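You operate a simulated robot arm through the tools that you are given. There is no shell and no other tool.

You run a simulated robot arm. Do the job below in one go: nothing can be reset, and whatever is moved stays where it is left.

## Task
Fill the small orange bowl at least half full of rice from the wooden tub.
Fine: use the cream paddle and lay it back, put the lid on again; the other bowl stays empty.

Only the result counts: the job must be done as asked and must still hold three seconds after the hand-in. Knocking over, shifting, dropping, spilling or breaking anything else fails it. A push-on lid holds only when it is set on centred and level and pressed home; a screw cap is set on level and turned clockwise until tight.

## Robot
A 6-joint arm with a fingered hand, fixed in place. Base frame: the origin is on the floor under the middle of its stand, x ahead of it, y to its left, z up; the work surface is at about z = 0.72. Lengths are in m, angles in degrees, forces in N, time in s.
With the tool pointing down near the work surface it reaches from about 0.48 to 0.94 m from the base axis. Its first joint turns from -166.0 to 166.0 degrees. Payload 5 kg.
The TCP is the grasp point between the finger pads, 0.043 m short of the fingertips. In the tool frame z runs along the fingers and y along their closing line. The gripper opens to 0.144 m; its body begins 0.05 m behind the TCP. The gripper is a hand of 5 fingers: y runs from the thumb to the fingers, the wrist lies at [-0.021, -0.133, -0.233] in the tool frame, and closing takes about 1.5 s.
Orientation is that of the tool frame in the base frame, as a unit quaternion [x, y, z, w]. With the fingers straight down and the wrist toward the robot, the tool's x, y and z point along [0, 1, 0], [1, 0, 0] and [0, 0, -1] of the base frame.

## Interface
- The arm moves only by the tool send_rows. Its argument "deltas" is a list of rows, each a list of 2 entries, a list of its own where there are three numbers: the shift along the base's x, y, z in m, then the turn, a rotation vector about the base's x, y, z in rad. In form: [[[tx, ty, tz], [wx, wy, wz]], ...]. A call has 1 to 20 rows; each row is the pose to reach, as a shift and turn from the pose commanded when the call began. "grip" is the opening, from 0 (shut) to 1 (fully open), set as the call begins (left out, the last holds). Rows are played at 5 a second. More than 0.05 m and 8.6 degrees between two rows, or a gripper value outside its range, and nothing of the call is played. A pose out of reach is approached as far as the arm can. The call stops where the force on the tool passes 40 N (or 10 N more than at its start, if that is more) or the arm is blocked; 0.2 s more then pass. The fingers move at their own pace (about 0.072 m/s each) and stop on an object; they squeeze with about 27 N. The grip force told is the motor's: it shows also when the fingers shut on nothing. Time passes only in rows, and 0.2 s behind the last, so rows that repeat a pose let the fingers close. The reply holds the time, the measured pose of the TCP, the force on the tool along the base axes, the opening and the grip force, in the units named above and with some noise, with the torque about the TCP (base axes, N m) and any sound that the robot's microphone picked up.
- Cameras (640 x 400 px; columns grow to the right, rows downward): "scene" is fixed at [0.0489, -0.649, 1.4802]; the picture's right is [0.95, -0.30, 0.00], its down [-0.13, -0.41, -0.90] and it looks along [0.27, 0.86, -0.43] (base axes); focal length 315 px, centre (320, 200). "wrist" rides on the gripper at [0.086, -0.108, -0.168] in the tool frame; the picture's right is [-0.80, 0.28, -0.53], its down [-0.54, -0.73, 0.42] and it looks along [-0.27, 0.63, 0.73] (tool axes); focal length 275 px, centre (320, 200). There is no depth. A picture from a camera that has moved, and an enlarged one, comes with that camera's place and axes in the base frame and with its lens.
- capture(camera): a new picture of that camera. No time passes.
- move_column(by): slides the trunk up (or, below 0, down) by that many m; the arm rides with it, the base frame stays. It gives what a move gives, with no picture.
- grasp_type(shape): the hand has 5 fingers and takes this shape, open, in about a second: jaw (thumb against the fingers, like two jaws); tri (thumb and two fingers); tip (a fingertip pinch); poke (one finger out to press); point (the index stretched); flat (the hand flat); cup (the hand cupped); fist (a fist). The gripper value then closes the fingers along that shape, each until it touches; the sizes above hold for jaw. It gives what a move gives, with no picture.
- close_up(camera, box): a new picture of the part [left, top, right, bottom] of that camera's present view, enlarged. No time passes.
- job_done(): hands the job in; it is judged then, once.

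Nothing tells you positions but the pictures and the camera data. Unless the task says otherwise, let go and move clear before handing in.

The tools are called after "Request:" as name(argument=value, ...) on one line, values as JSON. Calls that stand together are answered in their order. send_rows: Moves the arm, as the interface text tells. Its arguments: {"type":"object","properties":{"deltas":{"type":"array","items":{"type":"array"}},"grip":{"type":"number"}},"required":["deltas"]} The other tools are called the same way: move_column (by) moves the trunk up or down; grasp_type (shape) gives the hand a shape; capture (camera) takes a picture; close_up (camera, box) takes an enlarged picture of a part of a camera's view; job_done () hands the job in.

At the start:

```text
t: 0.0
tool_pos: [0.3773, 0.462, 1.0156]
orientation: [0.707, 0.707, 0.0, 0.0]
ft_force: [0.0, 0.0, -0.1]
moment: [0.03, 0.06, 0.01]
width: 0.1434
grasp_force: 0.1
shape: jaw
trunk travel left (down, up): [-0.35, 0.24]
```

scene: 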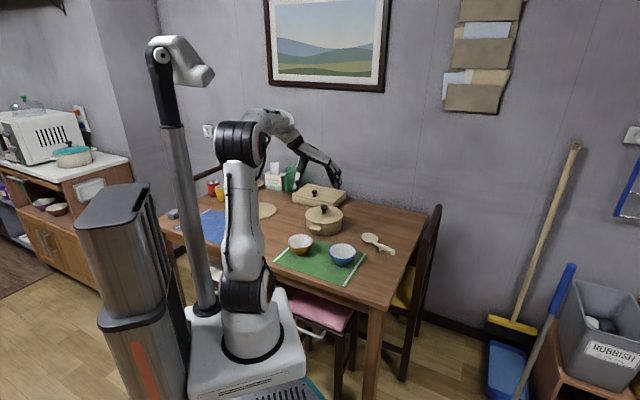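
wrist: 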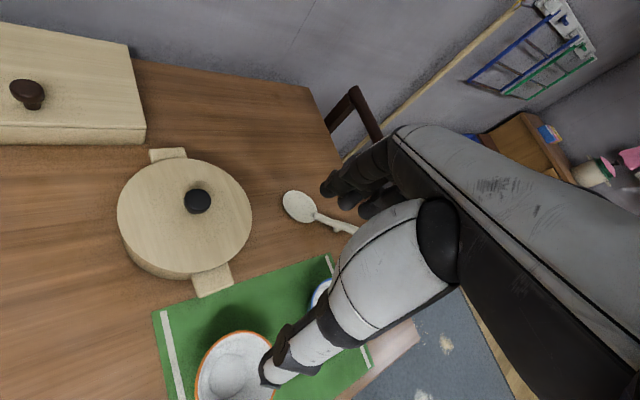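

I see a table with a round wooden tub with a lid and knob, an orange bowl and a blue bowl on a green mat, and a cream paddle to the right of the tub. I will look closer before moving.

Request:
close_up(camera="scene", box=[240, 170, 440, 295])

Request:
close_up(camera="wrist", box=[100, 120, 420, 400])

Request:
close_up(camera="scene", box=[290, 195, 410, 270])

```text
3.20 times, centred on (340, 232) of scene
camera zoom: at [0.0489, -0.649, 1.4802], right [0.95, -0.3, 0.0], down [-0.13, -0.41, -0.9], along [0.27, 0.86, -0.43], focal length 1008 px, centre (256, 96)
```

zoom: 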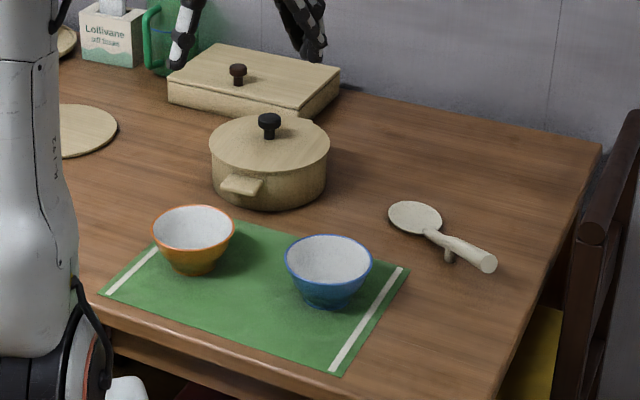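

```text
1.43 times, centred on (260, 260) of wrist
camera zoom: at [0.2712, 0.548, 1.1837], right [0.28, -0.8, 0.53], down [-0.73, -0.54, -0.42], along [0.63, -0.27, -0.73], focal length 393 px, centre (406, 114)
```

zoom: 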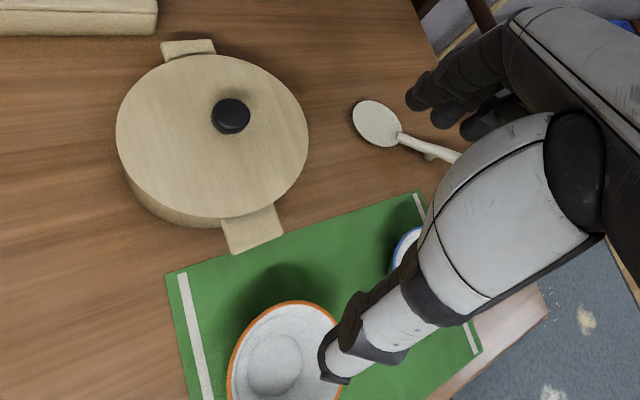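

```text
5.33 times, centred on (350, 232) of scene
camera zoom: at [0.0489, -0.649, 1.4802], right [0.95, -0.3, 0.0], down [-0.13, -0.41, -0.9], along [0.27, 0.86, -0.43], focal length 1681 px, centre (160, 27)
```

zoom: 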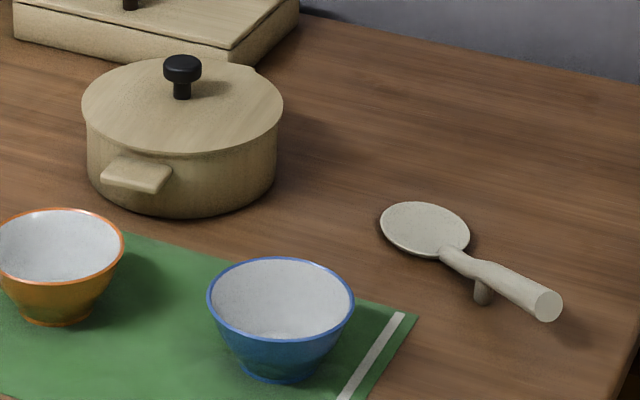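

The tub with its lid is near (0.456, 0.579), its knob at z≈0.826. The orange bowl is near (0.30, 0.41), the blue bowl near (0.44, 0.29) and the paddle around (0.62, 0.35). I will move the hand high above to get better wrist views of the paddle and the bowls.

Request:
send_rows(deltas=[[[0.02, -0.04, 0.0], [0, 0, 0]], [[0.04, -0.08, 0.0], [0, 0, 0]], [[0.06, -0.12, 0.0], [0, 0, 0]], [[0.08, -0.16, 0.0], [0, 0, 0]], [[0.1, -0.2, 0.0], [0, 0, 0]], [[0.1, -0.2, 0.0], [0, 0, 0]]], grip=1)

Request:
capture(camera="wrist")

Request:
capture(camera="scene")

```text
t: 1.4
tool_pos: [0.4818, 0.2626, 1.0145]
orientation: [0.707, 0.707, 0.0, 0.0]
ft_force: [0.1, -0.7, 0.6]
moment: [0.05, -0.01, -0.02]
width: 0.1438
grasp_force: 0.0
shape: jaw
trunk travel left (down, up): [-0.35, 0.24]
```

```text
taken
camera wrist: at [0.3734, 0.3482, 1.1827], right [0.28, -0.8, 0.53], down [-0.73, -0.54, -0.42], along [0.63, -0.27, -0.73], focal length 275 px, centre (320, 200)
```

wrist: 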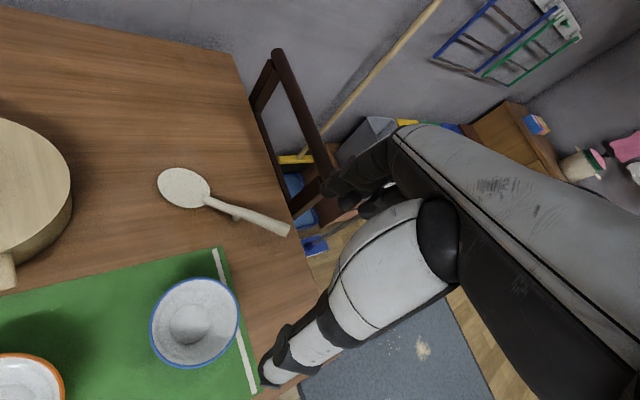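

```text
taken
```

scene: 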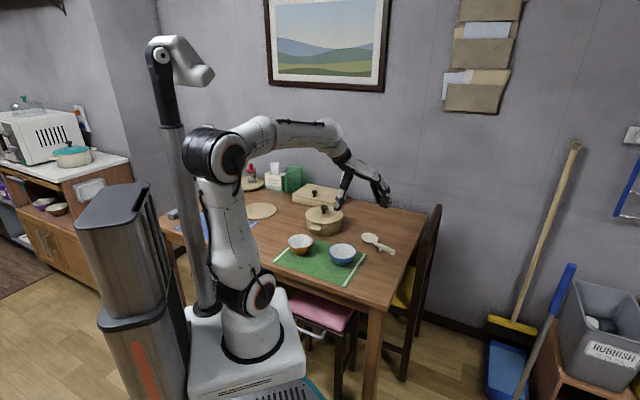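

The paddle is clear in the wrist view. I will enlarge it, and the bowls, to measure.

Request:
close_up(camera="wrist", box=[140, 150, 300, 250])

Request:
close_up(camera="wrist", box=[0, 240, 256, 400])

Request:
close_up(camera="scene", box=[340, 215, 420, 265])

```text
4.00 times, centred on (220, 200) of wrist
camera zoom: at [0.3734, 0.3482, 1.1827], right [0.28, -0.8, 0.53], down [-0.73, -0.54, -0.42], along [0.63, -0.27, -0.73], focal length 1101 px, centre (720, 200)
```

zoom: 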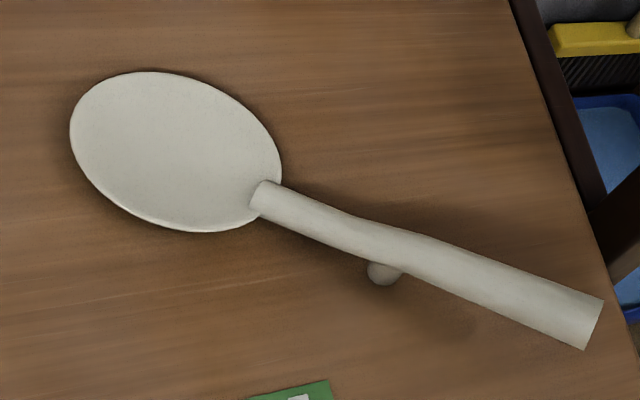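

```text
2.50 times, centred on (128, 320) of wrist
camera zoom: at [0.3734, 0.3482, 1.1827], right [0.28, -0.8, 0.53], down [-0.73, -0.54, -0.42], along [0.63, -0.27, -0.73], focal length 688 px, centre (800, -100)
```

zoom: 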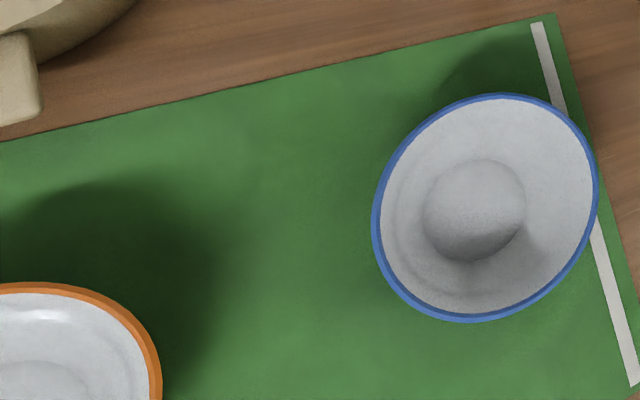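

```text
8.00 times, centred on (380, 240) of scene
camera zoom: at [0.0489, -0.649, 1.4802], right [0.95, -0.3, 0.0], down [-0.13, -0.41, -0.9], along [0.27, 0.86, -0.43], focal length 2521 px, centre (-160, -120)
```

zoom: 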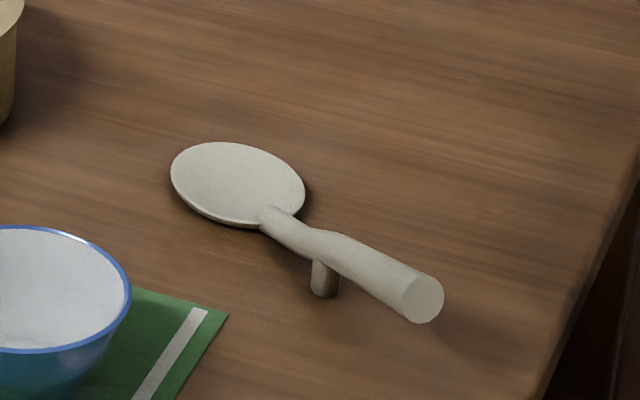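

The paddle lies along y at x≈0.618. Its blade is near y≈0.418 and its handle end near (0.623, 0.233, 0.774), resting on a peg at y≈0.318. Next I go above the lid knob to measure it.

Request:
send_rows(deltas=[[[-0.003, 0.04, 0.0], [0, 0, 0]], [[-0.006, 0.08, 0.0], [0, 0, 0]], [[-0.009, 0.12, 0.0], [0, 0, 0]], [[-0.012, 0.16, 0.0], [0, 0, 0]], [[-0.015, 0.2, 0.0], [0, 0, 0]], [[-0.018, 0.24, 0.0], [0, 0, 0]], [[-0.02, 0.28, -0.02], [0, 0, 0]], [[-0.021, 0.317, -0.04], [0, 0, 0]], [[-0.021, 0.317, -0.06], [0, 0, 0]], [[-0.021, 0.317, -0.06], [0, 0, 0]]])

Request:
capture(camera="wrist")

Request:
close_up(camera="scene", box=[290, 180, 370, 230])

```text
t: 3.6
tool_pos: [0.4583, 0.578, 0.9572]
orientation: [0.707, 0.707, 0.0, 0.0]
ft_force: [-0.2, -0.7, 0.2]
moment: [-0.02, -0.01, 0.01]
width: 0.1439
grasp_force: 0.0
shape: jaw
trunk travel left (down, up): [-0.35, 0.24]
```

```text
taken
camera wrist: at [0.3503, 0.6641, 1.126], right [0.28, -0.8, 0.53], down [-0.73, -0.54, -0.42], along [0.63, -0.27, -0.73], focal length 275 px, centre (320, 200)
```

wrist: 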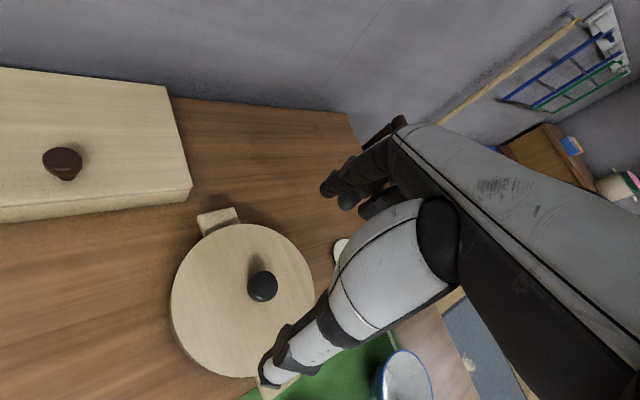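

```text
8.00 times, centred on (330, 205) of scene
camera zoom: at [0.0489, -0.649, 1.4802], right [0.95, -0.3, 0.0], down [-0.13, -0.41, -0.9], along [0.27, 0.86, -0.43], focal length 2521 px, centre (240, 160)
```

zoom: 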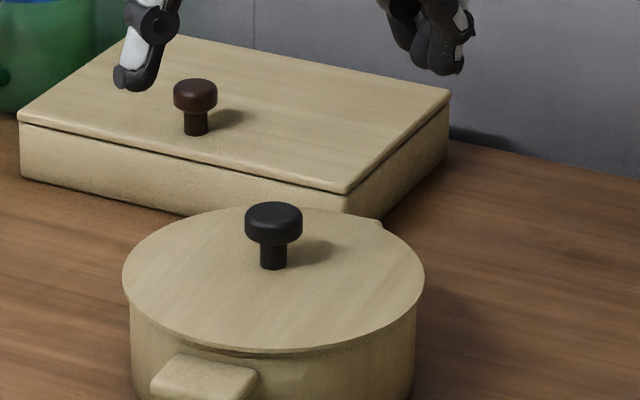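

The knob head is at about (0.456, 0.580, 0.824), and the top of the lid is at z≈0.794. I go down around the knob with the hand open, then check before closing.

Request:
send_rows(deltas=[[[-0.001, 0.001, -0.03], [0, 0, 0]], [[-0.001, 0.001, -0.06], [0, 0, 0]], [[-0.001, 0.001, -0.085], [0, 0, 0]], [[-0.001, 0.001, -0.1], [0, 0, 0]], [[-0.001, 0.001, -0.109], [0, 0, 0]], [[-0.001, 0.001, -0.109], [0, 0, 0]]])

Request:
close_up(camera="scene", box=[290, 180, 370, 230])

Request:
capture(camera="wrist")

```text
t: 5.0
tool_pos: [0.457, 0.5817, 0.847]
orientation: [0.707, 0.707, -0.001, 0.0]
ft_force: [0.6, -0.6, 0.0]
moment: [0.0, 0.03, -0.02]
width: 0.1439
grasp_force: 0.1
shape: jaw
trunk travel left (down, up): [-0.35, 0.24]
```

```text
8.00 times, centred on (330, 205) of scene
camera zoom: at [0.0489, -0.649, 1.4802], right [0.95, -0.3, 0.0], down [-0.13, -0.41, -0.9], along [0.27, 0.86, -0.43], focal length 2521 px, centre (240, 160)
```

zoom: 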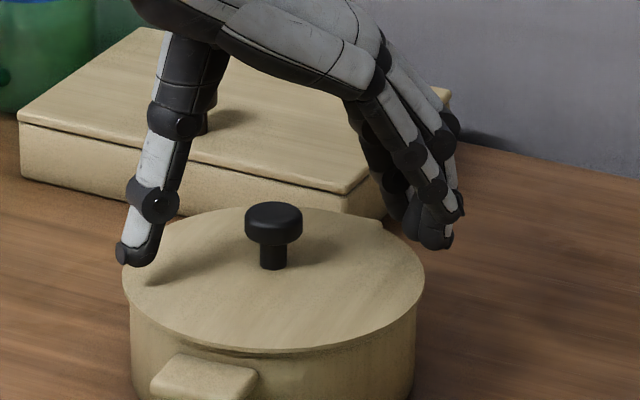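

```text
taken
camera wrist: at [0.3498, 0.6673, 1.0155], right [0.28, -0.8, 0.53], down [-0.73, -0.54, -0.42], along [0.63, -0.27, -0.73], focal length 275 px, centre (320, 200)
```

wrist: 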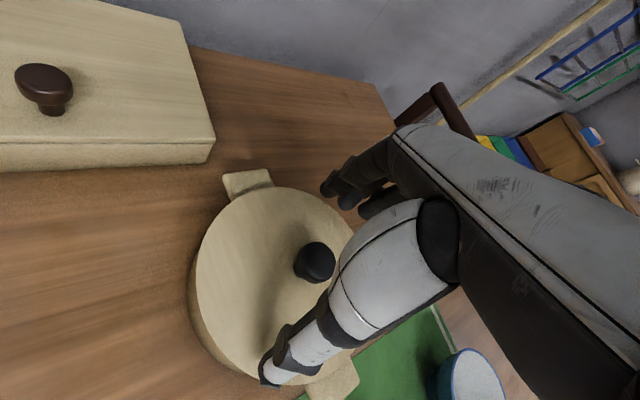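

The hand is centred around the knob. I close part way first and look again.

Request:
send_rows(deltas=[[[0, 0, 0], [0, 0, 0]], [[0, 0, 0], [0, 0, 0]], [[0, 0, 0], [0, 0, 0]], [[0, 0, 0], [0, 0, 0]], [[0, 0, 0], [0, 0, 0]], [[0, 0, 0], [0, 0, 0]]], grip=0.36)

Request:
close_up(camera="scene", box=[290, 180, 370, 230])

Request:
close_up(camera="wrist", box=[200, 150, 440, 390])

```text
t: 6.4
tool_pos: [0.4573, 0.5808, 0.8484]
orientation: [0.707, 0.707, 0.0, 0.0]
ft_force: [0.1, -0.1, -0.5]
moment: [-0.04, 0.04, 0.02]
width: 0.0523
grasp_force: 0.2
shape: jaw
trunk travel left (down, up): [-0.35, 0.24]
```

```text
8.00 times, centred on (330, 205) of scene
camera zoom: at [0.0489, -0.649, 1.4802], right [0.95, -0.3, 0.0], down [-0.13, -0.41, -0.9], along [0.27, 0.86, -0.43], focal length 2521 px, centre (240, 160)
```

zoom: 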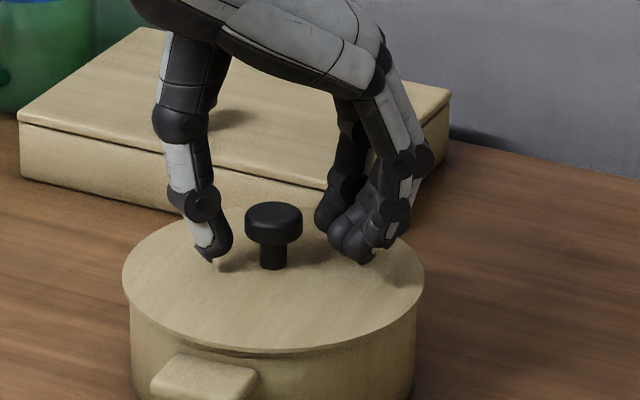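

```text
1.67 times, centred on (320, 270) of wrist
camera zoom: at [0.3499, 0.6673, 1.0158], right [0.28, -0.8, 0.53], down [-0.73, -0.54, -0.42], along [0.63, -0.27, -0.73], focal length 459 px, centre (320, 83)
```

zoom: 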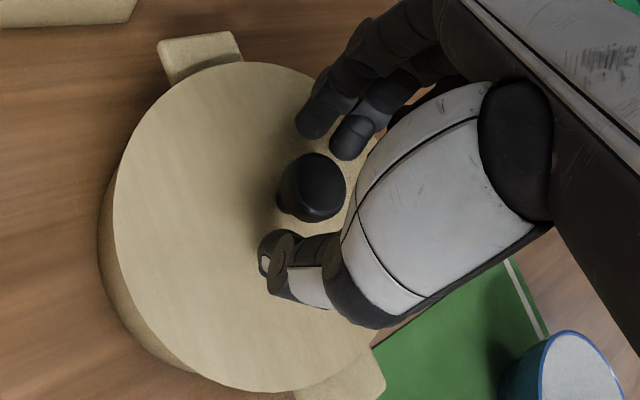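

The fingers sit evenly on both sides of the knob and just above the lid. I lower by 4 mm and close.

Request:
send_rows(deltas=[[[0, 0, -0.004], [0, 0, 0]], [[0, 0, -0.004], [0, 0, 0]], [[0, 0, -0.004], [0, 0, 0]], [[0, 0, -0.004], [0, 0, 0]], [[0, 0, -0.004], [0, 0, 0]], [[0, 0, -0.004], [0, 0, 0]], [[0, 0, -0.004], [0, 0, 0]], [[0, 0, -0.004], [0, 0, 0]]], grip=0)

Request:
close_up(camera="scene", box=[290, 180, 370, 230])

Request:
close_up(camera="wrist", box=[200, 150, 440, 390])

```text
t: 8.2
tool_pos: [0.4572, 0.5798, 0.8456]
orientation: [0.707, 0.708, 0.0, 0.0]
ft_force: [0.1, -0.5, -0.1]
moment: [-0.02, 0.0, 0.01]
width: 0.0245
grasp_force: 26.7
shape: jaw
trunk travel left (down, up): [-0.35, 0.24]
```

```text
8.00 times, centred on (330, 205) of scene
camera zoom: at [0.0489, -0.649, 1.4802], right [0.95, -0.3, 0.0], down [-0.13, -0.41, -0.9], along [0.27, 0.86, -0.43], focal length 2521 px, centre (240, 160)
```

zoom: 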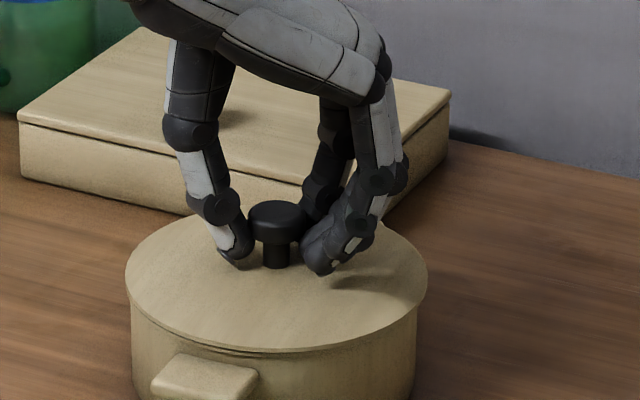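

```text
1.67 times, centred on (320, 270) of wrist
camera zoom: at [0.3499, 0.6669, 1.012], right [0.28, -0.8, 0.53], down [-0.73, -0.54, -0.42], along [0.63, -0.27, -0.73], focal length 459 px, centre (320, 83)
```

zoom: 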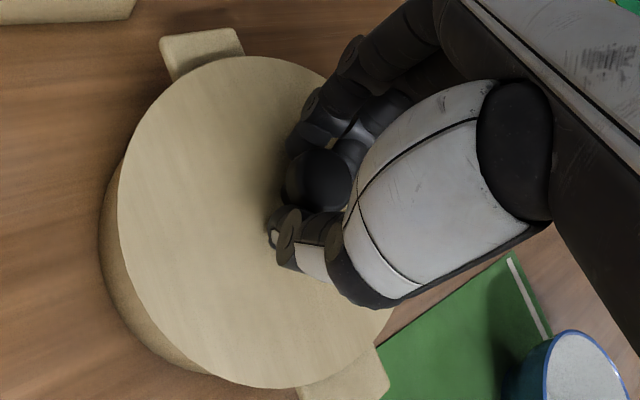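

The knob is gripped with about 27 N. I lift the lid slowly straight up.

Request:
send_rows(deltas=[[[0, 0, 0.01], [0, 0, 0]], [[0, 0, 0.02], [0, 0, 0]], [[0, 0, 0.035], [0, 0, 0]], [[0, 0, 0.06], [0, 0, 0]], [[0, 0, 0.09], [0, 0, 0]], [[0, 0, 0.12], [0, 0, 0]], [[0, 0, 0.12], [0, 0, 0]]])

Request:
capture(camera="scene")

Request:
capture(camera="wrist")

Request:
close_up(camera="scene", box=[272, 150, 400, 230])

```text
t: 9.8
tool_pos: [0.4574, 0.5789, 0.9628]
orientation: [0.707, 0.708, 0.001, 0.0]
ft_force: [-0.3, 0.8, -0.6]
moment: [0.02, 0.0, -0.02]
width: 0.0244
grasp_force: 27.0
shape: jaw
trunk travel left (down, up): [-0.35, 0.24]
```

```text
taken
```

scene: 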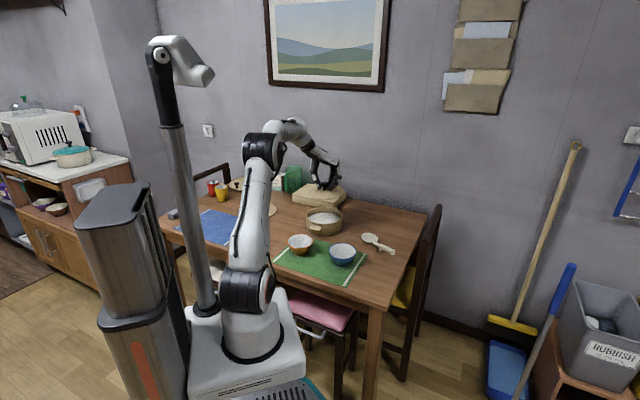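

```text
taken
camera wrist: at [0.3493, 0.6661, 1.1302], right [0.28, -0.8, 0.53], down [-0.73, -0.54, -0.42], along [0.63, -0.27, -0.73], focal length 275 px, centre (320, 200)
```

wrist: 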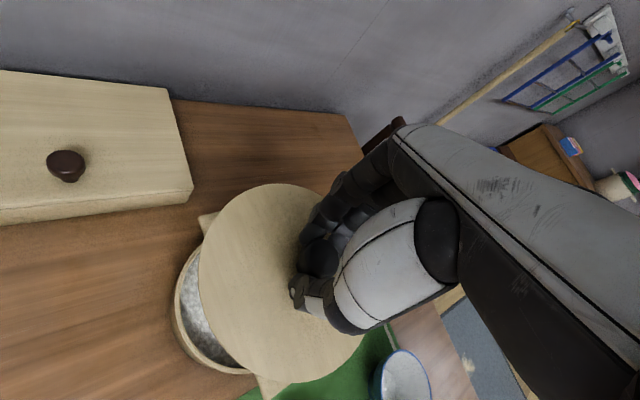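

```text
5.00 times, centred on (336, 190) of scene
camera zoom: at [0.0489, -0.649, 1.4802], right [0.95, -0.3, 0.0], down [-0.13, -0.41, -0.9], along [0.27, 0.86, -0.43], focal length 1576 px, centre (240, 250)
```

zoom: 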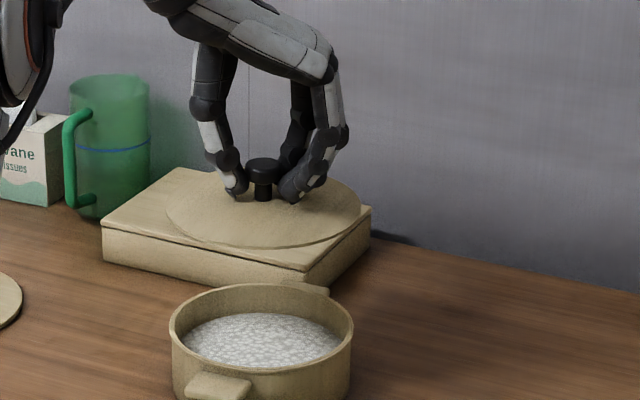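

The lid is off and level, and the tub holds white rice. I carry the lid to the free table area right of the tub, about (0.665, 0.585), and lower it.

Request:
send_rows(deltas=[[[0.03, 0, 0.0], [0, 0, 0]], [[0.065, 0, 0.0], [0, 0, 0]], [[0.1, 0.0, 0.0], [0, 0, 0]], [[0.135, 0.002, 0], [0, 0, 0]], [[0.17, 0.004, 0], [0, 0, 0]], [[0.2, 0.005, 0], [0, 0, 0]], [[0.21, 0.005, -0.02], [0, 0, 0]], [[0.21, 0.005, -0.055], [0, 0, 0]], [[0.21, 0.005, -0.09], [0, 0, 0]], [[0.21, 0.005, -0.125], [0, 0, 0]], [[0.21, 0.005, -0.15], [0, 0, 0]], [[0.21, 0.005, -0.15], [0, 0, 0]]])

Request:
close_up(camera="scene", box=[300, 180, 428, 260])

Request:
capture(camera="wrist")

```text
t: 12.4
tool_pos: [0.6826, 0.6004, 0.8154]
orientation: [0.707, 0.707, -0.001, 0.0]
ft_force: [0.8, -0.5, -1.6]
moment: [0.01, 0.01, 0.0]
width: 0.0241
grasp_force: 26.8
shape: jaw
out of reach, approached as far as the arm can: row 6, 7, 9, 10, 11, 12
trunk travel left (down, up): [-0.35, 0.24]
```

```text
5.00 times, centred on (364, 220) of scene
camera zoom: at [0.0489, -0.649, 1.4802], right [0.95, -0.3, 0.0], down [-0.13, -0.41, -0.9], along [0.27, 0.86, -0.43], focal length 1576 px, centre (100, 100)
```

zoom: 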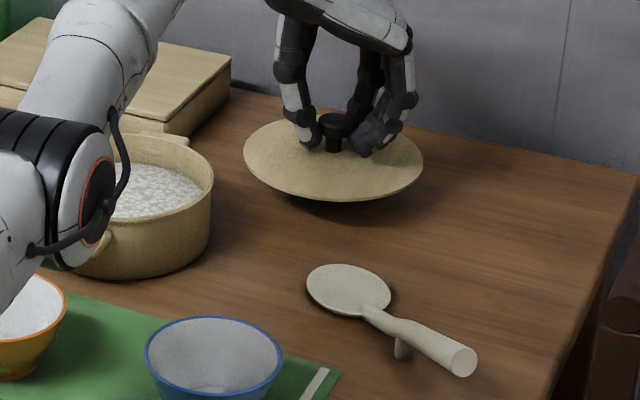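

```text
taken
camera wrist: at [0.5747, 0.6866, 0.9828], right [0.28, -0.8, 0.54], down [-0.73, -0.54, -0.42], along [0.62, -0.27, -0.73], focal length 275 px, centre (320, 200)
```

wrist: 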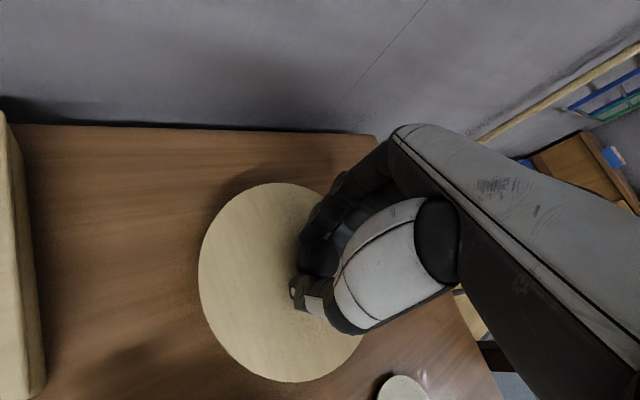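

The commanded spot was at the limit of reach, and the arm ended about 2 cm off. I pull the lid back to about (0.635, 0.575) before lowering it.

Request:
send_rows(deltas=[[[-0.01, -0.004, 0.005], [0, 0, 0]], [[-0.02, -0.008, 0.005], [0, 0, 0]], [[-0.03, -0.01, 0.005], [0, 0, 0]], [[-0.03, -0.01, 0.005], [0, 0, 0]], [[-0.03, -0.01, 0.005], [0, 0, 0]]])

Request:
close_up(camera="scene", box=[300, 180, 428, 260])

```text
t: 13.6
tool_pos: [0.6687, 0.6096, 0.8258]
orientation: [0.707, 0.707, -0.001, 0.0]
ft_force: [0.6, 0.6, -1.7]
moment: [-0.01, -0.01, 0.0]
width: 0.0242
grasp_force: 26.5
shape: jaw
out of reach, approached as far as the arm can: row 1, 2, 3, 4, 5
trunk travel left (down, up): [-0.35, 0.24]
```

```text
5.00 times, centred on (364, 220) of scene
camera zoom: at [0.0489, -0.649, 1.4802], right [0.95, -0.3, 0.0], down [-0.13, -0.41, -0.9], along [0.27, 0.86, -0.43], focal length 1576 px, centre (100, 100)
```

zoom: 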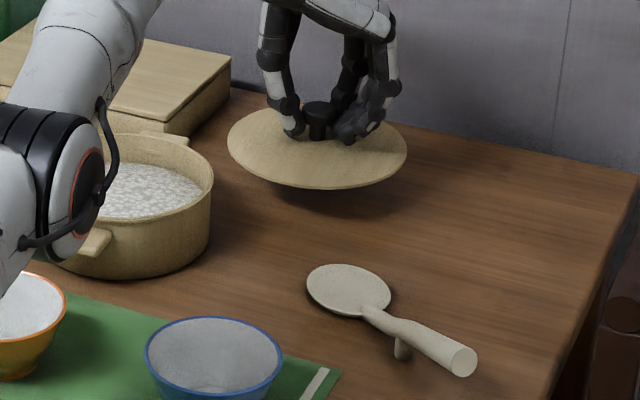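

The arm did not follow as I expected, so I look at the whole arm before moving again.

Request:
capture(camera="scene")

Request:
close_up(camera="scene", box=[180, 100, 440, 380])

```text
taken
```

scene: 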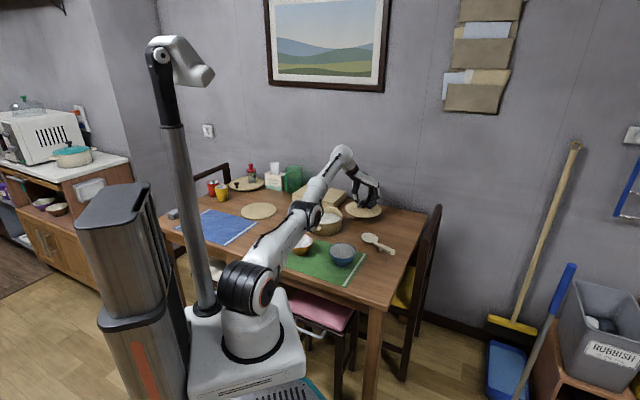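

```text
1.43 times, centred on (310, 240) of scene
camera zoom: at [0.0489, -0.649, 1.4802], right [0.95, -0.3, 0.0], down [-0.13, -0.41, -0.9], along [0.27, 0.86, -0.43], focal length 450 px, centre (334, 143)
```

zoom: 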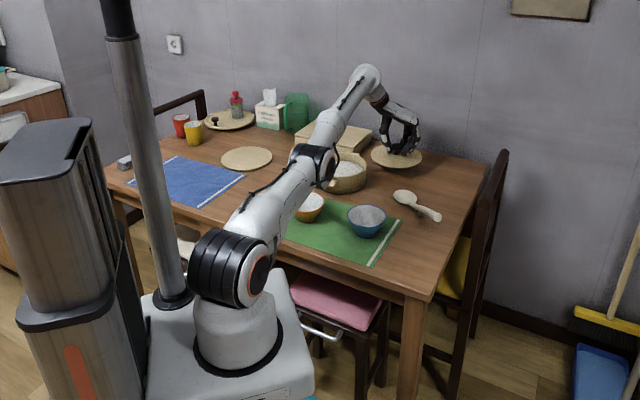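

The elbow is nearly straight, so the arm is at full stretch. I pull back and up in small steps and check which way the elbow bends.

Request:
send_rows(deltas=[[[-0.03, -0.02, 0.01], [0, 0, 0]], [[-0.03, -0.02, 0.01], [0, 0, 0]]])

Request:
close_up(camera="scene", box=[180, 100, 440, 380])

```text
t: 14.2
tool_pos: [0.6587, 0.6132, 0.8435]
orientation: [0.708, 0.706, -0.002, 0.0]
ft_force: [0.0, -0.7, -0.7]
moment: [0.01, -0.02, -0.01]
width: 0.0245
grasp_force: 27.0
shape: jaw
out of reach, approached as far as the arm can: row 1, 2
trunk travel left (down, up): [-0.35, 0.24]
```

```text
1.43 times, centred on (310, 240) of scene
camera zoom: at [0.0489, -0.649, 1.4802], right [0.95, -0.3, 0.0], down [-0.13, -0.41, -0.9], along [0.27, 0.86, -0.43], focal length 450 px, centre (334, 143)
```

zoom: 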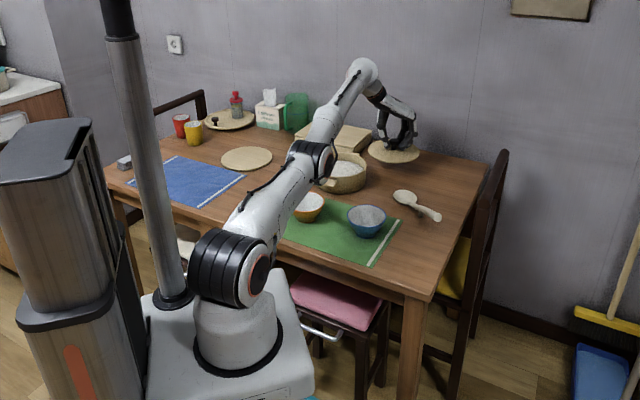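

The arm slid sideways without bending its elbow. A small downward bias should make the elbow bend the right way, so I try that while staying well above the table.

Request:
send_rows(deltas=[[[0.0, 0.0, -0.015], [0, 0, 0]], [[0.0, 0.0, -0.015], [0, 0, 0]], [[0.0, 0.0, -0.015], [0, 0, 0]]])

Request:
close_up(camera="scene", box=[180, 100, 440, 380])

```text
t: 15.0
tool_pos: [0.6619, 0.6149, 0.8285]
orientation: [0.707, 0.707, -0.001, 0.0]
ft_force: [-0.1, -0.1, -1.1]
moment: [-0.04, 0.0, 0.02]
width: 0.0245
grasp_force: 26.8
shape: jaw
trunk travel left (down, up): [-0.35, 0.24]
```

```text
1.43 times, centred on (310, 240) of scene
camera zoom: at [0.0489, -0.649, 1.4802], right [0.95, -0.3, 0.0], down [-0.13, -0.41, -0.9], along [0.27, 0.86, -0.43], focal length 450 px, centre (334, 143)
```

zoom: 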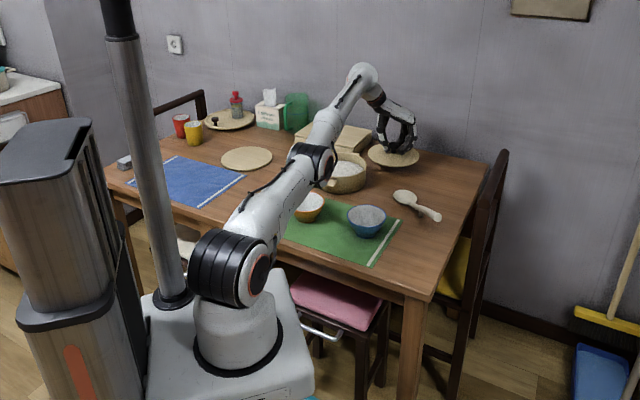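

That move was in reach and went straight down 15 mm, so the elbow should now be slightly bent. I try a small retraction.

Request:
send_rows(deltas=[[[-0.004, -0.004, 0.0], [0, 0, 0]], [[-0.008, -0.008, 0.0], [0, 0, 0]], [[-0.012, -0.012, 0.0], [0, 0, 0]], [[-0.016, -0.016, 0.0], [0, 0, 0]]])

Request:
close_up(camera="scene", box=[180, 100, 440, 380])

```text
t: 16.0
tool_pos: [0.6606, 0.6145, 0.8284]
orientation: [0.707, 0.707, -0.001, 0.0]
ft_force: [0.3, 0.1, -0.9]
moment: [0.0, -0.01, 0.01]
width: 0.0244
grasp_force: 27.3
shape: jaw
out of reach, approached as far as the arm can: row 1, 2, 3, 4
trunk travel left (down, up): [-0.35, 0.24]
```

```text
1.43 times, centred on (310, 240) of scene
camera zoom: at [0.0489, -0.649, 1.4802], right [0.95, -0.3, 0.0], down [-0.13, -0.41, -0.9], along [0.27, 0.86, -0.43], focal length 450 px, centre (334, 143)
```

zoom: 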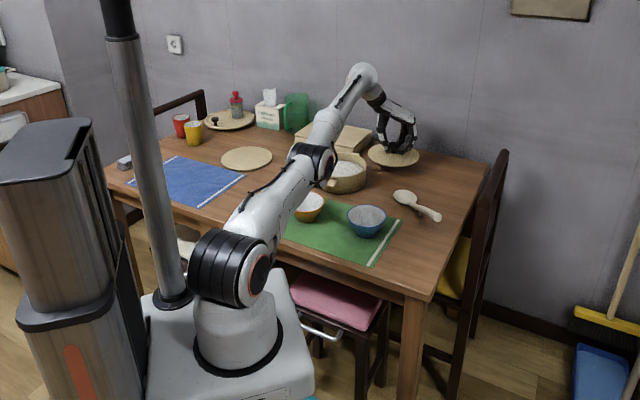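

The elbow looks bent slightly the wrong way, at its stop. I raise the trunk for room, then pass through full stretch and come down so that the elbow bends upward again.

Request:
move_column(by=0.12)

Request:
close_up(camera="scene", box=[180, 60, 440, 340])

```text
t: 17.5
tool_pos: [0.6597, 0.6143, 0.9478]
orientation: [0.707, 0.707, -0.002, 0.0]
ft_force: [1.0, 0.4, -1.7]
moment: [0.03, 0.0, 0.04]
width: 0.0245
grasp_force: 26.3
shape: jaw
trunk travel left (down, up): [-0.47, 0.12]
```

```text
1.43 times, centred on (310, 200) of scene
camera zoom: at [0.0489, -0.649, 1.4802], right [0.95, -0.3, 0.0], down [-0.13, -0.41, -0.9], along [0.27, 0.86, -0.43], focal length 450 px, centre (334, 200)
```

zoom: 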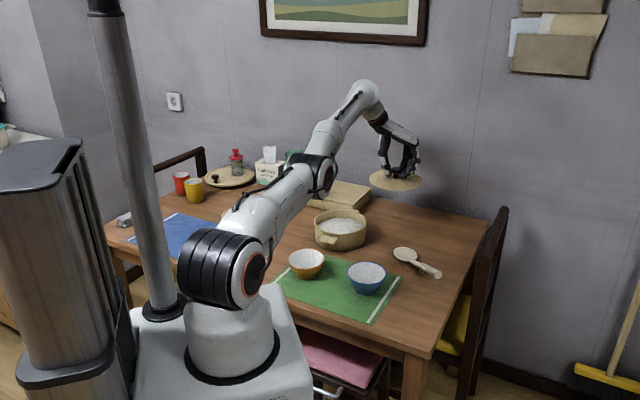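

The trunk is up and nothing was touched. Now I reach slightly outward, then down and inward.

Request:
send_rows(deltas=[[[0.012, 0.011, 0.0], [0, 0, 0]], [[0.022, 0.02, 0.0], [0, 0, 0]], [[0.012, 0.011, -0.04], [0, 0, 0]], [[0.0, 0.0, -0.07], [0, 0, 0]], [[-0.02, -0.02, -0.09], [0, 0, 0]]])

Request:
close_up(camera="scene", box=[180, 60, 440, 340])

```text
t: 18.7
tool_pos: [0.6411, 0.5957, 0.8605]
orientation: [0.707, 0.707, 0.0, -0.001]
ft_force: [-0.5, -0.4, -1.7]
moment: [-0.04, 0.0, 0.0]
width: 0.024
grasp_force: 27.3
shape: jaw
out of reach, approached as far as the arm can: row 1, 2, 3
trunk travel left (down, up): [-0.47, 0.12]
```

```text
1.43 times, centred on (310, 200) of scene
camera zoom: at [0.0489, -0.649, 1.4802], right [0.95, -0.3, 0.0], down [-0.13, -0.41, -0.9], along [0.27, 0.86, -0.43], focal length 450 px, centre (334, 200)
```

zoom: 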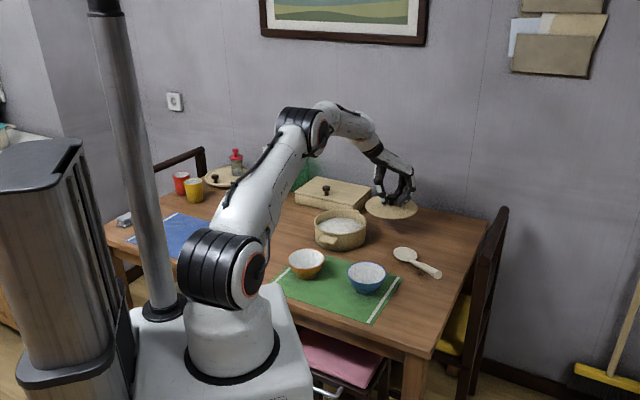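

The elbow is up again and the arm follows its commands. Now I lower the lid to the table near (0.65, 0.597).

Request:
send_rows(deltas=[[[0.005, 0.002, -0.01], [0, 0, 0]], [[0.01, 0.003, -0.025], [0, 0, 0]], [[0.01, 0.003, -0.04], [0, 0, 0]], [[0.01, 0.003, -0.05], [0, 0, 0]], [[0.01, 0.003, -0.05], [0, 0, 0]]])

Request:
close_up(camera="scene", box=[300, 180, 428, 260])

```text
t: 19.9
tool_pos: [0.6497, 0.5983, 0.8088]
orientation: [0.707, 0.707, -0.001, 0.0]
ft_force: [-0.2, 0.3, -1.8]
moment: [-0.02, 0.0, -0.02]
width: 0.0241
grasp_force: 26.8
shape: jaw
trunk travel left (down, up): [-0.47, 0.12]
```

```text
5.00 times, centred on (364, 220) of scene
camera zoom: at [0.0489, -0.649, 1.4802], right [0.95, -0.3, 0.0], down [-0.13, -0.41, -0.9], along [0.27, 0.86, -0.43], focal length 1576 px, centre (100, 100)
```

zoom: 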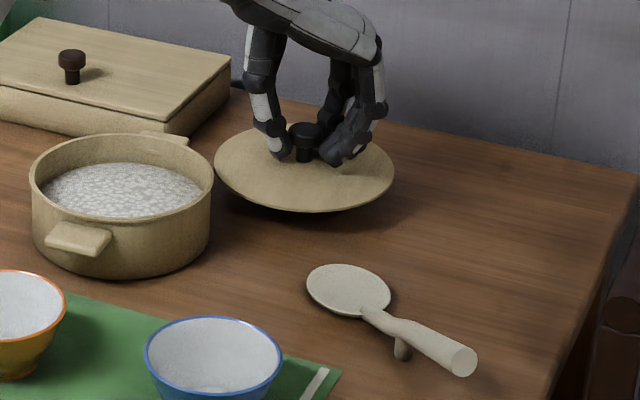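

The lid is level and clear of the tub. I lower it in small steps until contact shows.

Request:
send_rows(deltas=[[[0, 0, -0.006], [0, 0, 0]], [[0, 0, -0.012], [0, 0, 0]], [[0, 0, -0.017], [0, 0, 0]], [[0, 0, -0.02], [0, 0, 0]], [[0, 0, -0.02], [0, 0, 0]]])

Request:
close_up(camera="scene", box=[324, 190, 404, 240])

```text
t: 21.1
tool_pos: [0.6511, 0.597, 0.789]
orientation: [0.707, 0.707, -0.001, 0.0]
ft_force: [0.9, 0.1, -1.4]
moment: [0.0, -0.09, 0.03]
width: 0.0242
grasp_force: 27.2
shape: jaw
trunk travel left (down, up): [-0.47, 0.12]
```

```text
8.00 times, centred on (364, 215) of scene
camera zoom: at [0.0489, -0.649, 1.4802], right [0.95, -0.3, 0.0], down [-0.13, -0.41, -0.9], along [0.27, 0.86, -0.43], focal length 2521 px, centre (-32, 80)
```

zoom: 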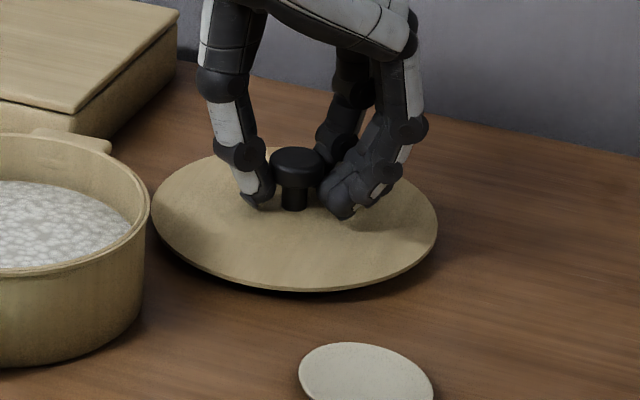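

The lid is just above the table. I go on in 3 mm steps.

Request:
send_rows(deltas=[[[0, 0, -0.003], [0, 0, 0]], [[0, 0, -0.003], [0, 0, 0]]])

Request:
send_rows(deltas=[[[0, 0, -0.003], [0, 0, 0]], [[0, 0, -0.003], [0, 0, 0]]])

Request:
close_up(camera="scene", box=[324, 190, 404, 240])

```text
t: 21.7
tool_pos: [0.6507, 0.5989, 0.785]
orientation: [0.707, 0.707, -0.001, 0.0]
ft_force: [0.7, -0.6, -1.3]
moment: [0.02, 0.0, 0.01]
width: 0.0243
grasp_force: 26.7
shape: jaw
trunk travel left (down, up): [-0.47, 0.12]
```

```text
t: 22.3
tool_pos: [0.6506, 0.598, 0.7835]
orientation: [0.707, 0.707, 0.0, 0.0]
ft_force: [-2.7, -0.5, 3.8]
moment: [0.03, 0.11, 0.0]
width: 0.0245
grasp_force: 26.4
shape: jaw
trunk travel left (down, up): [-0.47, 0.12]
```

```text
8.00 times, centred on (364, 215) of scene
camera zoom: at [0.0489, -0.649, 1.4802], right [0.95, -0.3, 0.0], down [-0.13, -0.41, -0.9], along [0.27, 0.86, -0.43], focal length 2521 px, centre (-32, 80)
```

zoom: 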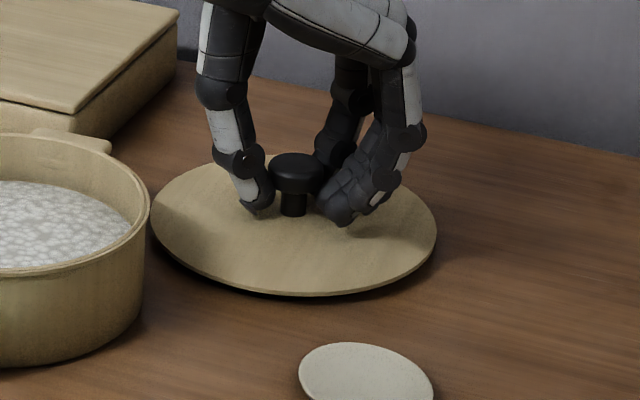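

Contact shows about 4–5 N, so the lid is on the table. I let go and lift clear.

Request:
send_rows(deltas=[[[0, 0, 0], [0, 0, 0]], [[0, 0, 0], [0, 0, 0]], [[0, 0, 0], [0, 0, 0]], [[0, 0, 0], [0, 0, 0]], [[0, 0, 0.0], [0, 0, 0]]], grip=0.7)

Request:
send_rows(deltas=[[[0, 0, 0.02], [0, 0, 0]], [[0, 0, 0.05], [0, 0, 0]], [[0, 0, 0.09], [0, 0, 0]], [[0, 0, 0.13], [0, 0, 0]], [[0, 0, 0.13], [0, 0, 0]]])

Request:
capture(camera="scene")

Request:
close_up(camera="scene", box=[300, 180, 428, 260])

Request:
capture(camera="wrist")

```text
t: 23.5
tool_pos: [0.6504, 0.5982, 0.7826]
orientation: [0.707, 0.707, -0.001, 0.0]
ft_force: [-0.1, -0.7, 0.5]
moment: [0.0, 0.0, 0.02]
width: 0.1007
grasp_force: 0.0
shape: jaw
trunk travel left (down, up): [-0.47, 0.12]
```

```text
t: 24.7
tool_pos: [0.6506, 0.5974, 0.9099]
orientation: [0.708, 0.706, -0.001, 0.0]
ft_force: [0.5, 0.5, 0.9]
moment: [-0.01, -0.04, 0.02]
width: 0.1008
grasp_force: 0.0
shape: jaw
trunk travel left (down, up): [-0.47, 0.12]
```

```text
taken
```

scene: 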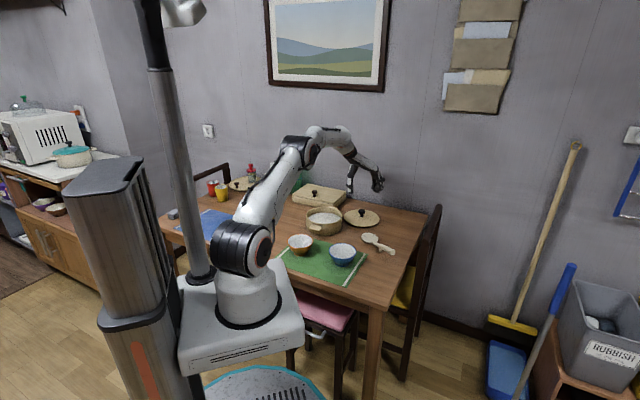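

```text
5.00 times, centred on (364, 220) of scene
camera zoom: at [0.0489, -0.649, 1.4802], right [0.95, -0.3, 0.0], down [-0.13, -0.41, -0.9], along [0.27, 0.86, -0.43], focal length 1576 px, centre (100, 100)
```

zoom: 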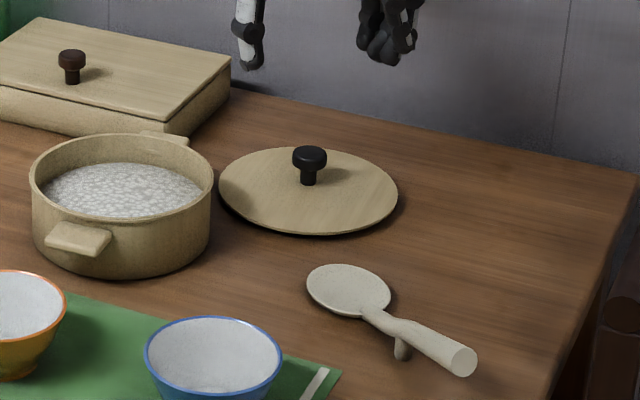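

```text
taken
camera wrist: at [0.5448, 0.6841, 1.0774], right [0.28, -0.8, 0.54], down [-0.73, -0.54, -0.42], along [0.62, -0.27, -0.73], focal length 275 px, centre (320, 200)
```

wrist: 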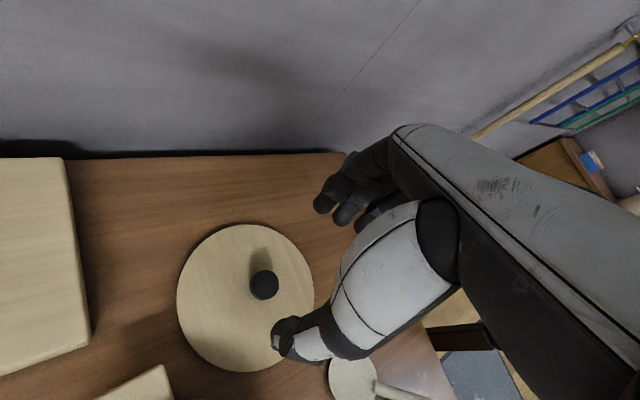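

The lid rests on the table near (0.65, 0.60), and the rice surface in the tub looks to be at z≈0.758. Next I move above the paddle handle, near (0.621, 0.272).

Request:
send_rows(deltas=[[[-0.004, -0.04, 0.0], [0, 0, 0]], [[-0.008, -0.08, 0.0], [0, 0, 0]], [[-0.012, -0.12, 0.0], [0, 0, 0]], [[-0.016, -0.16, 0], [0, 0, 0]], [[-0.02, -0.2, 0], [0, 0, 0]], [[-0.023, -0.24, 0], [0, 0, 0]], [[-0.026, -0.28, 0], [0, 0, 0]], [[-0.029, -0.326, 0], [0, 0, 0]], [[-0.029, -0.326, -0.04], [0, 0, 0]], [[-0.029, -0.326, -0.07], [0, 0, 0]], [[-0.029, -0.326, -0.07], [0, 0, 0]]])

Request:
close_up(camera="scene", box=[330, 190, 426, 260])

Request:
capture(camera="wrist")

```text
t: 27.1
tool_pos: [0.6241, 0.2685, 0.8415]
orientation: [0.707, 0.707, -0.002, 0.0]
ft_force: [0.1, 0.1, -0.1]
moment: [0.02, -0.03, 0.01]
width: 0.1008
grasp_force: 0.1
shape: jaw
trunk travel left (down, up): [-0.47, 0.12]
```

```text
5.71 times, centred on (378, 225) of scene
camera zoom: at [0.0489, -0.649, 1.4802], right [0.95, -0.3, 0.0], down [-0.13, -0.41, -0.9], along [0.27, 0.86, -0.43], focal length 1801 px, centre (-11, 57)
```

zoom: 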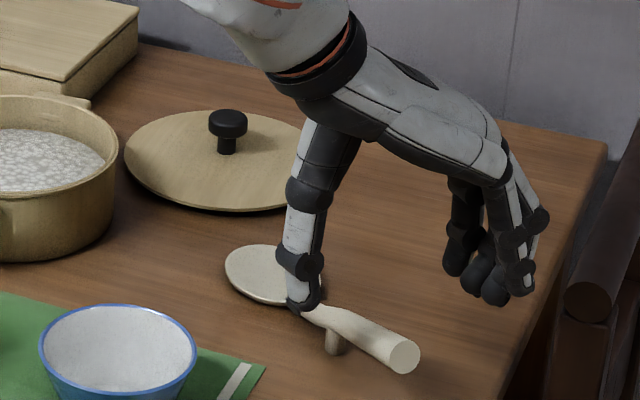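

```text
taken
camera wrist: at [0.5162, 0.3559, 1.0088], right [0.28, -0.8, 0.53], down [-0.73, -0.54, -0.42], along [0.62, -0.27, -0.73], focal length 275 px, centre (320, 200)
```

wrist: 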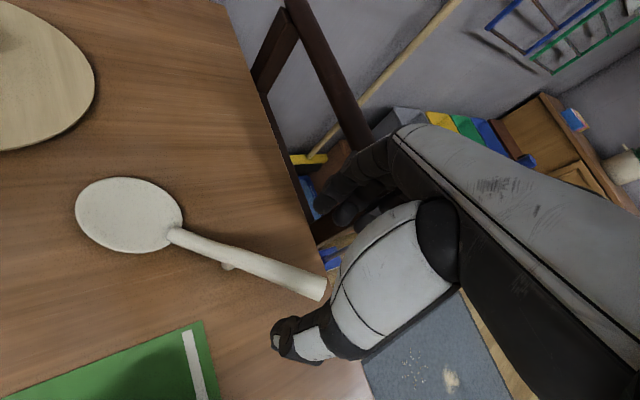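

The hand straddles the handle and its centre line fits. I lower it to z≈0.773 and look before closing.

Request:
send_rows(deltas=[[[-0.003, 0.003, -0.025], [0, 0, 0]], [[-0.003, 0.003, -0.045], [0, 0, 0]], [[-0.003, 0.003, -0.06], [0, 0, 0]], [[-0.003, 0.003, -0.067], [0, 0, 0]], [[-0.003, 0.003, -0.067], [0, 0, 0]]])

Request:
close_up(camera="scene", box=[346, 205, 426, 265])

Request:
close_up(camera="wrist", box=[160, 150, 400, 390])

```text
t: 28.3
tool_pos: [0.6187, 0.274, 0.7758]
orientation: [0.707, 0.707, 0.0, 0.001]
ft_force: [0.7, 0.4, -0.5]
moment: [-0.01, 0.0, -0.01]
width: 0.1008
grasp_force: 0.0
shape: jaw
trunk travel left (down, up): [-0.47, 0.12]
```

```text
6.67 times, centred on (386, 235) of scene
camera zoom: at [0.0489, -0.649, 1.4802], right [0.95, -0.3, 0.0], down [-0.13, -0.41, -0.9], along [0.27, 0.86, -0.43], focal length 2101 px, centre (-120, -33)
```

zoom: 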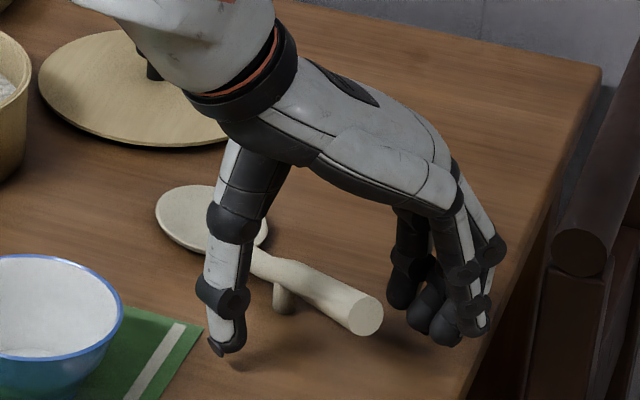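

```text
1.67 times, centred on (280, 270) of wrist
camera zoom: at [0.5112, 0.3613, 0.9433], right [0.28, -0.8, 0.53], down [-0.73, -0.54, -0.42], along [0.63, -0.27, -0.73], focal length 459 px, centre (387, 83)
```

zoom: 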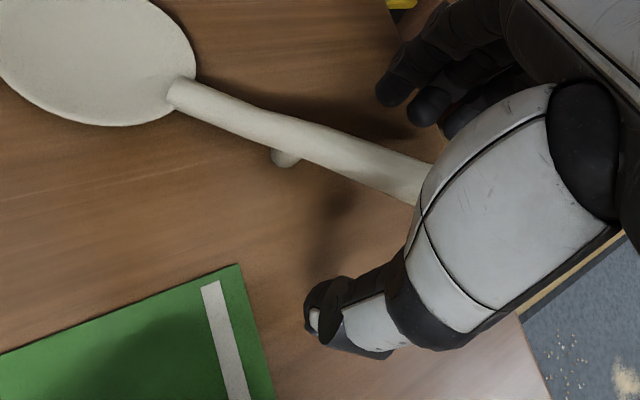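

The thumb and fingers are evenly placed around the handle. I lower 4 mm more and close.

Request:
send_rows(deltas=[[[0.001, 0, -0.004], [0, 0, 0]], [[0.001, 0, -0.004], [0, 0, 0]], [[0.001, 0, -0.004], [0, 0, 0]], [[0.001, 0, -0.004], [0, 0, 0]], [[0.001, 0, -0.004], [0, 0, 0]], [[0.001, 0, -0.004], [0, 0, 0]], [[0.001, 0, -0.004], [0, 0, 0]], [[0.001, 0, -0.004], [0, 0, 0]]], grip=0)

Request:
close_up(camera="scene", box=[346, 205, 426, 265])

Request:
close_up(camera="wrist", box=[160, 150, 400, 390])

```text
t: 30.1
tool_pos: [0.6207, 0.2746, 0.7723]
orientation: [0.707, 0.707, -0.001, 0.0]
ft_force: [-0.4, 1.0, -0.4]
moment: [-0.05, 0.02, 0.01]
width: 0.0062
grasp_force: 26.5
shape: jaw
trunk travel left (down, up): [-0.47, 0.12]
```

```text
6.67 times, centred on (386, 235) of scene
camera zoom: at [0.0489, -0.649, 1.4802], right [0.95, -0.3, 0.0], down [-0.13, -0.41, -0.9], along [0.27, 0.86, -0.43], focal length 2101 px, centre (-120, -33)
```

zoom: 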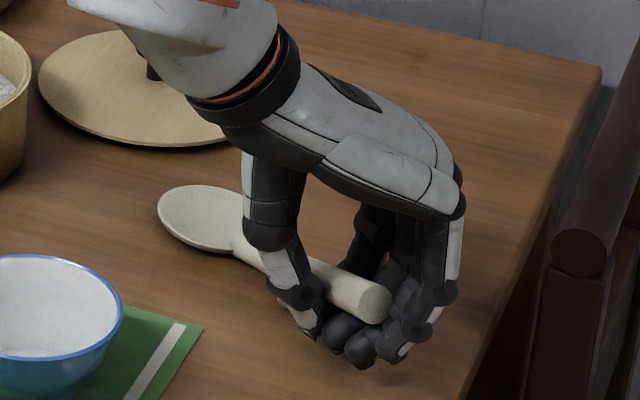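

```text
1.67 times, centred on (280, 270) of wrist
camera zoom: at [0.513, 0.3607, 0.9397], right [0.28, -0.8, 0.53], down [-0.73, -0.54, -0.42], along [0.63, -0.27, -0.73], focal length 459 px, centre (387, 83)
```

zoom: 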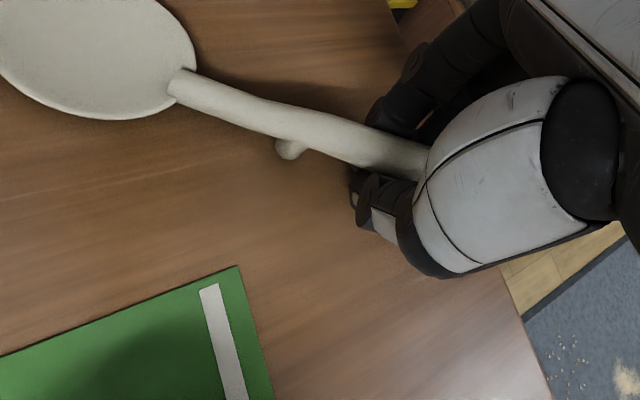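

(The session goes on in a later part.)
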